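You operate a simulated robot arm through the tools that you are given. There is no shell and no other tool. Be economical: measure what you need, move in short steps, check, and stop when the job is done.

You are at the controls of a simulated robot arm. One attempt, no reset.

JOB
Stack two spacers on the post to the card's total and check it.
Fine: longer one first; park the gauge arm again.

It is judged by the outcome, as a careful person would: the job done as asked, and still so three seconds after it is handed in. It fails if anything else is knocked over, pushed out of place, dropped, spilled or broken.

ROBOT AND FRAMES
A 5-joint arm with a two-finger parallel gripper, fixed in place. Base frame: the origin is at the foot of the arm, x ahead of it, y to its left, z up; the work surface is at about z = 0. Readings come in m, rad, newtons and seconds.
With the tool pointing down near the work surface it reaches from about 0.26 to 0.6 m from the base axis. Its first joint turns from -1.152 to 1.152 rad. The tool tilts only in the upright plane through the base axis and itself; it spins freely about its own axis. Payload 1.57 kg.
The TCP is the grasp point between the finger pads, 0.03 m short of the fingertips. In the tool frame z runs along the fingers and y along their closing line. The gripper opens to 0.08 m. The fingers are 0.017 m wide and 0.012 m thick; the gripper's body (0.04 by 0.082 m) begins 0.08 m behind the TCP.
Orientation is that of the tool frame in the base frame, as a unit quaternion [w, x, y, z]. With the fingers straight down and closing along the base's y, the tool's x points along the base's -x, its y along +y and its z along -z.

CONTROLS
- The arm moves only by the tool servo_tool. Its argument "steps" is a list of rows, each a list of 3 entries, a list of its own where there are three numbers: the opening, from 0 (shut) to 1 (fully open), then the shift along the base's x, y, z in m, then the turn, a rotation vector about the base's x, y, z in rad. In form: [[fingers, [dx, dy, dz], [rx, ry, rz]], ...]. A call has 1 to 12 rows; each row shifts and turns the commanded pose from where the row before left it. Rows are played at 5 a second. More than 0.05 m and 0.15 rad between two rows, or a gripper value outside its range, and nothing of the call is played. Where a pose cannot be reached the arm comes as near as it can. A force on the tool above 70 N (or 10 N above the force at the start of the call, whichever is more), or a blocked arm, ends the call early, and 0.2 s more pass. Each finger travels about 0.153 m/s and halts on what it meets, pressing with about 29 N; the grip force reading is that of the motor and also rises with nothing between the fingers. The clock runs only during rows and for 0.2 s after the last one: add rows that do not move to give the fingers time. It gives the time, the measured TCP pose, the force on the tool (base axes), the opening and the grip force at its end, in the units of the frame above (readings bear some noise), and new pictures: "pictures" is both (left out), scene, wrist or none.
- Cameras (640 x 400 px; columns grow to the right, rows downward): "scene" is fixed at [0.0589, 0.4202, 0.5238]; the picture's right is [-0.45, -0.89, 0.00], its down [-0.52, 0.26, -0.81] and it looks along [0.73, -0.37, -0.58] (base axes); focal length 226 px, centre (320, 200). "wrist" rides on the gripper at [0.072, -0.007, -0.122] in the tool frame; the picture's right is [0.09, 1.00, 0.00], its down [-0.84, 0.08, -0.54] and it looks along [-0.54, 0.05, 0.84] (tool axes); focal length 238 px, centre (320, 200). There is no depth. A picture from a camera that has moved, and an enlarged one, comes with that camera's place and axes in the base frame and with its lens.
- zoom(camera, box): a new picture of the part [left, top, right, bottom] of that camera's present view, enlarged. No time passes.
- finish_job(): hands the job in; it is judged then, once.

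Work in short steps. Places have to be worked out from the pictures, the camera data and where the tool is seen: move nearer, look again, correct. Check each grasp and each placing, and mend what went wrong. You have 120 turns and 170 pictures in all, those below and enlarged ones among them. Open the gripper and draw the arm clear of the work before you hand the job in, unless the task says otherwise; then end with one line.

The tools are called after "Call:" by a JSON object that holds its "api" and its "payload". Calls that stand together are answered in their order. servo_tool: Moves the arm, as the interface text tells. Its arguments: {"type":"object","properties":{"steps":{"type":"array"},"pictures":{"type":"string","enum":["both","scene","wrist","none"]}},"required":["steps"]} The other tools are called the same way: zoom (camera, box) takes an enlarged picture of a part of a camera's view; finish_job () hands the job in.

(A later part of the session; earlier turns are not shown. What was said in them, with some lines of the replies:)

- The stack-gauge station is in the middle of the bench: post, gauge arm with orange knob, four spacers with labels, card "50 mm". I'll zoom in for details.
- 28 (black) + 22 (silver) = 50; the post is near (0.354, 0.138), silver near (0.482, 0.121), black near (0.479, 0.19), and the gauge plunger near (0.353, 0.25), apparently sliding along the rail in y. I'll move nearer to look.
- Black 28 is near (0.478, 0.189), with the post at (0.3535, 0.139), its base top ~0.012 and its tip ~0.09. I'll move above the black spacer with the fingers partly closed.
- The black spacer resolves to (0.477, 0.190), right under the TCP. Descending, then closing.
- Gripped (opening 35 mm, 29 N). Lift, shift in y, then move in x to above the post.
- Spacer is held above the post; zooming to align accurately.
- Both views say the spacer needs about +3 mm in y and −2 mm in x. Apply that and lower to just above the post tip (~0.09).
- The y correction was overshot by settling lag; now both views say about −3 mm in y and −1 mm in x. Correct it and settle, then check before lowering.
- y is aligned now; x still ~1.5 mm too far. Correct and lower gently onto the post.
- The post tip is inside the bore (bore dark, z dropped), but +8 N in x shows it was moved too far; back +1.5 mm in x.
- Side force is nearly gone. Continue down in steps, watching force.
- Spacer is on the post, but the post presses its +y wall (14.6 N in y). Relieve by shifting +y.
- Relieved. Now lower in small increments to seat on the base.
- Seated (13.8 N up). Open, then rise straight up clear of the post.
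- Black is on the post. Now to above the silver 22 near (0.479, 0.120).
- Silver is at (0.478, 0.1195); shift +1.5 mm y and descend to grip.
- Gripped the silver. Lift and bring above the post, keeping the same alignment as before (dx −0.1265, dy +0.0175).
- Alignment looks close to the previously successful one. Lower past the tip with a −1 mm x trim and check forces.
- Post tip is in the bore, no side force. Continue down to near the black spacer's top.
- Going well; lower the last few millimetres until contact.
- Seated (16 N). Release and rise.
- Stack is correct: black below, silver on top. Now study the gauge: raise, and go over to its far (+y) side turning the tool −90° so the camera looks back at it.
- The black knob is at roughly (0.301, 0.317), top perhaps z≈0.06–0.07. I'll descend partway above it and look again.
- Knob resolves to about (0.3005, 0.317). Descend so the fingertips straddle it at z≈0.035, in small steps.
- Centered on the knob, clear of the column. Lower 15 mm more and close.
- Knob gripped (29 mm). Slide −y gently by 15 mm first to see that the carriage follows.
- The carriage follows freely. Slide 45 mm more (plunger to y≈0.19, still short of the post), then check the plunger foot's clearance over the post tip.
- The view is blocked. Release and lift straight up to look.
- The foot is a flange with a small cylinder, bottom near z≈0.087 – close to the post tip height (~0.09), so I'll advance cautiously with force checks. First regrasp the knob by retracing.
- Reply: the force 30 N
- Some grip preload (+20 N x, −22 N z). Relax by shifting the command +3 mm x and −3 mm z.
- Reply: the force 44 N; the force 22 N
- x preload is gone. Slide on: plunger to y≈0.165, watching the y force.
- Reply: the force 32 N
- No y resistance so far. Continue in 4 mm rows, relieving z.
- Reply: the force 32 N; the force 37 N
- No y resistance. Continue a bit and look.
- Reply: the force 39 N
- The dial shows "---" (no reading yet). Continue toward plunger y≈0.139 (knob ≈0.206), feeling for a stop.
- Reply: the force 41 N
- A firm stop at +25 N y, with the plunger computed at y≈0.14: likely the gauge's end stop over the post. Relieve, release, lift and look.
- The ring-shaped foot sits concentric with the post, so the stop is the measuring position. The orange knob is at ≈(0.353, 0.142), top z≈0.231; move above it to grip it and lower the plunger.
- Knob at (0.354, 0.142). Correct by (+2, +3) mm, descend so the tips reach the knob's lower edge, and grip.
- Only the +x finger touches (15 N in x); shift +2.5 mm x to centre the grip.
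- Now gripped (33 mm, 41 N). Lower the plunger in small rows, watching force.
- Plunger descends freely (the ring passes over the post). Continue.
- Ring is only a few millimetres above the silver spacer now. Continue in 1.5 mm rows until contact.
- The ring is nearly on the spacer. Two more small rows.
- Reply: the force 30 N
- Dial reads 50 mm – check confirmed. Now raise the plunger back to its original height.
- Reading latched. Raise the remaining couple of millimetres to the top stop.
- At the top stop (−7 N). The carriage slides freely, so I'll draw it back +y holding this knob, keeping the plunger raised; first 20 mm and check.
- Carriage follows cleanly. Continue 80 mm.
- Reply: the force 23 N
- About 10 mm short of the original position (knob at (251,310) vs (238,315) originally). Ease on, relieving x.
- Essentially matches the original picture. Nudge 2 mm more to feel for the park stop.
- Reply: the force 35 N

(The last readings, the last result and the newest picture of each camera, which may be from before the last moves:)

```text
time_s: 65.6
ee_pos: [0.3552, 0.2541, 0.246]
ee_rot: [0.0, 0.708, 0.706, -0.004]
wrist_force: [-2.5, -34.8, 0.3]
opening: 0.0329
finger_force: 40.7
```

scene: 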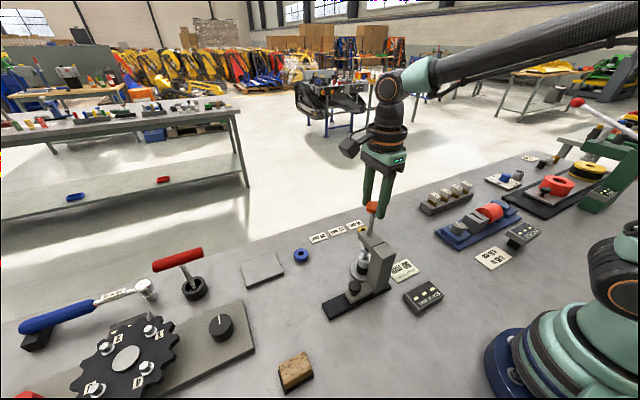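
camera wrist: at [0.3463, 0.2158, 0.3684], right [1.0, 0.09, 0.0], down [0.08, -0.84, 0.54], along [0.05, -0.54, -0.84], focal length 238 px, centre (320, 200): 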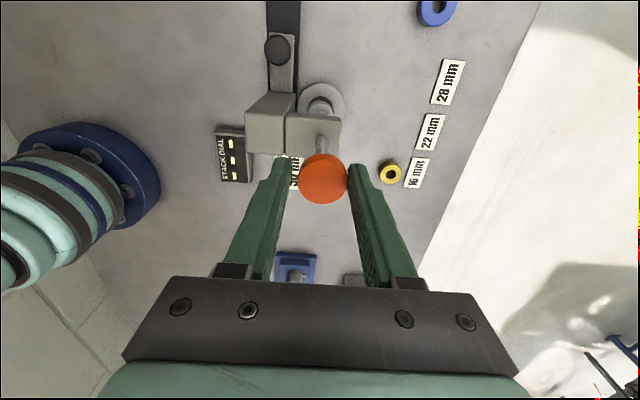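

Park stop felt (−35 N). Back off the pressure, release and rise straight up.

Call:
{"api": "servo_tool", "payload": {"steps": [[0.3, [0, -0.0018, 0], [0, 0, 0]], [0.3, [0, 0, 0], [0, 0, 0]], [1, [0, 0, 0], [0, 0, 0]], [1, [0, 0, 0], [0, 0, 0]], [1, [0, 0, 0.03], [0, 0, 0]], [1, [0, 0, 0.045], [0, 0, 0]], [1, [0, 0, 0.045], [0, 0, 0]], [1, [-0.04, 0, 0], [0, 0, 0]], [1, [0, 0, 0], [0, 0, 0]]]}}

Call:
{"api": "zoom", "payload": {"camera": "scene", "box": [230, 200, 450, 335]}}

```text
time_s: 67.6
ee_pos: [0.3164, 0.2559, 0.3668]
ee_rot: [-0.001, 0.707, 0.707, 0.0]
wrist_force: [0.1, 0.7, -0.7]
opening: 0.08
finger_force: 0.1
camera wrist: at [0.3094, 0.3273, 0.4882], right [1.0, 0.09, 0.0], down [0.08, -0.84, 0.54], along [0.05, -0.54, -0.84], focal length 238 px, centre (320, 200)
```

scene: 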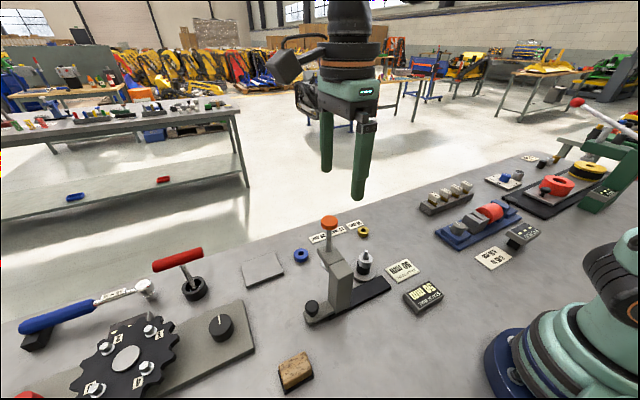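
wrist: 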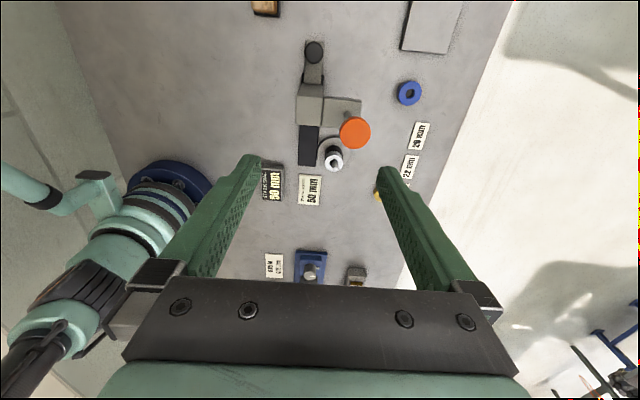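

```text
2.91 times, centred on (340, 268) of scene
camera zoom: at [0.0589, 0.4202, 0.5238], right [-0.45, -0.89, 0.0], down [-0.52, 0.26, -0.81], along [0.73, -0.37, -0.58], focal length 659 px, centre (262, 4)
```

zoom: 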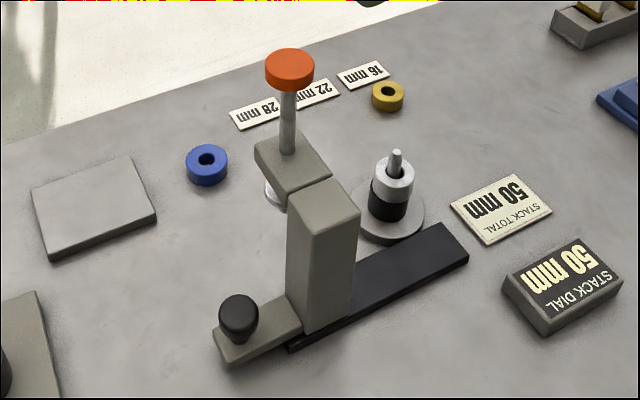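

The gauge arm is parked exactly as at the start, the plunger is up, the dial reads 50 mm, the stack is intact and the arm is clear. Handing in.

Call:
{"api": "finish_job", "payload": {}}

```text
The job is handed in.
```

The 28 mm spacer is on the post with the 22 mm on top, the gauge read 50 mm to match the card, and the gauge arm is parked back at its stop with the gripper open and clear.
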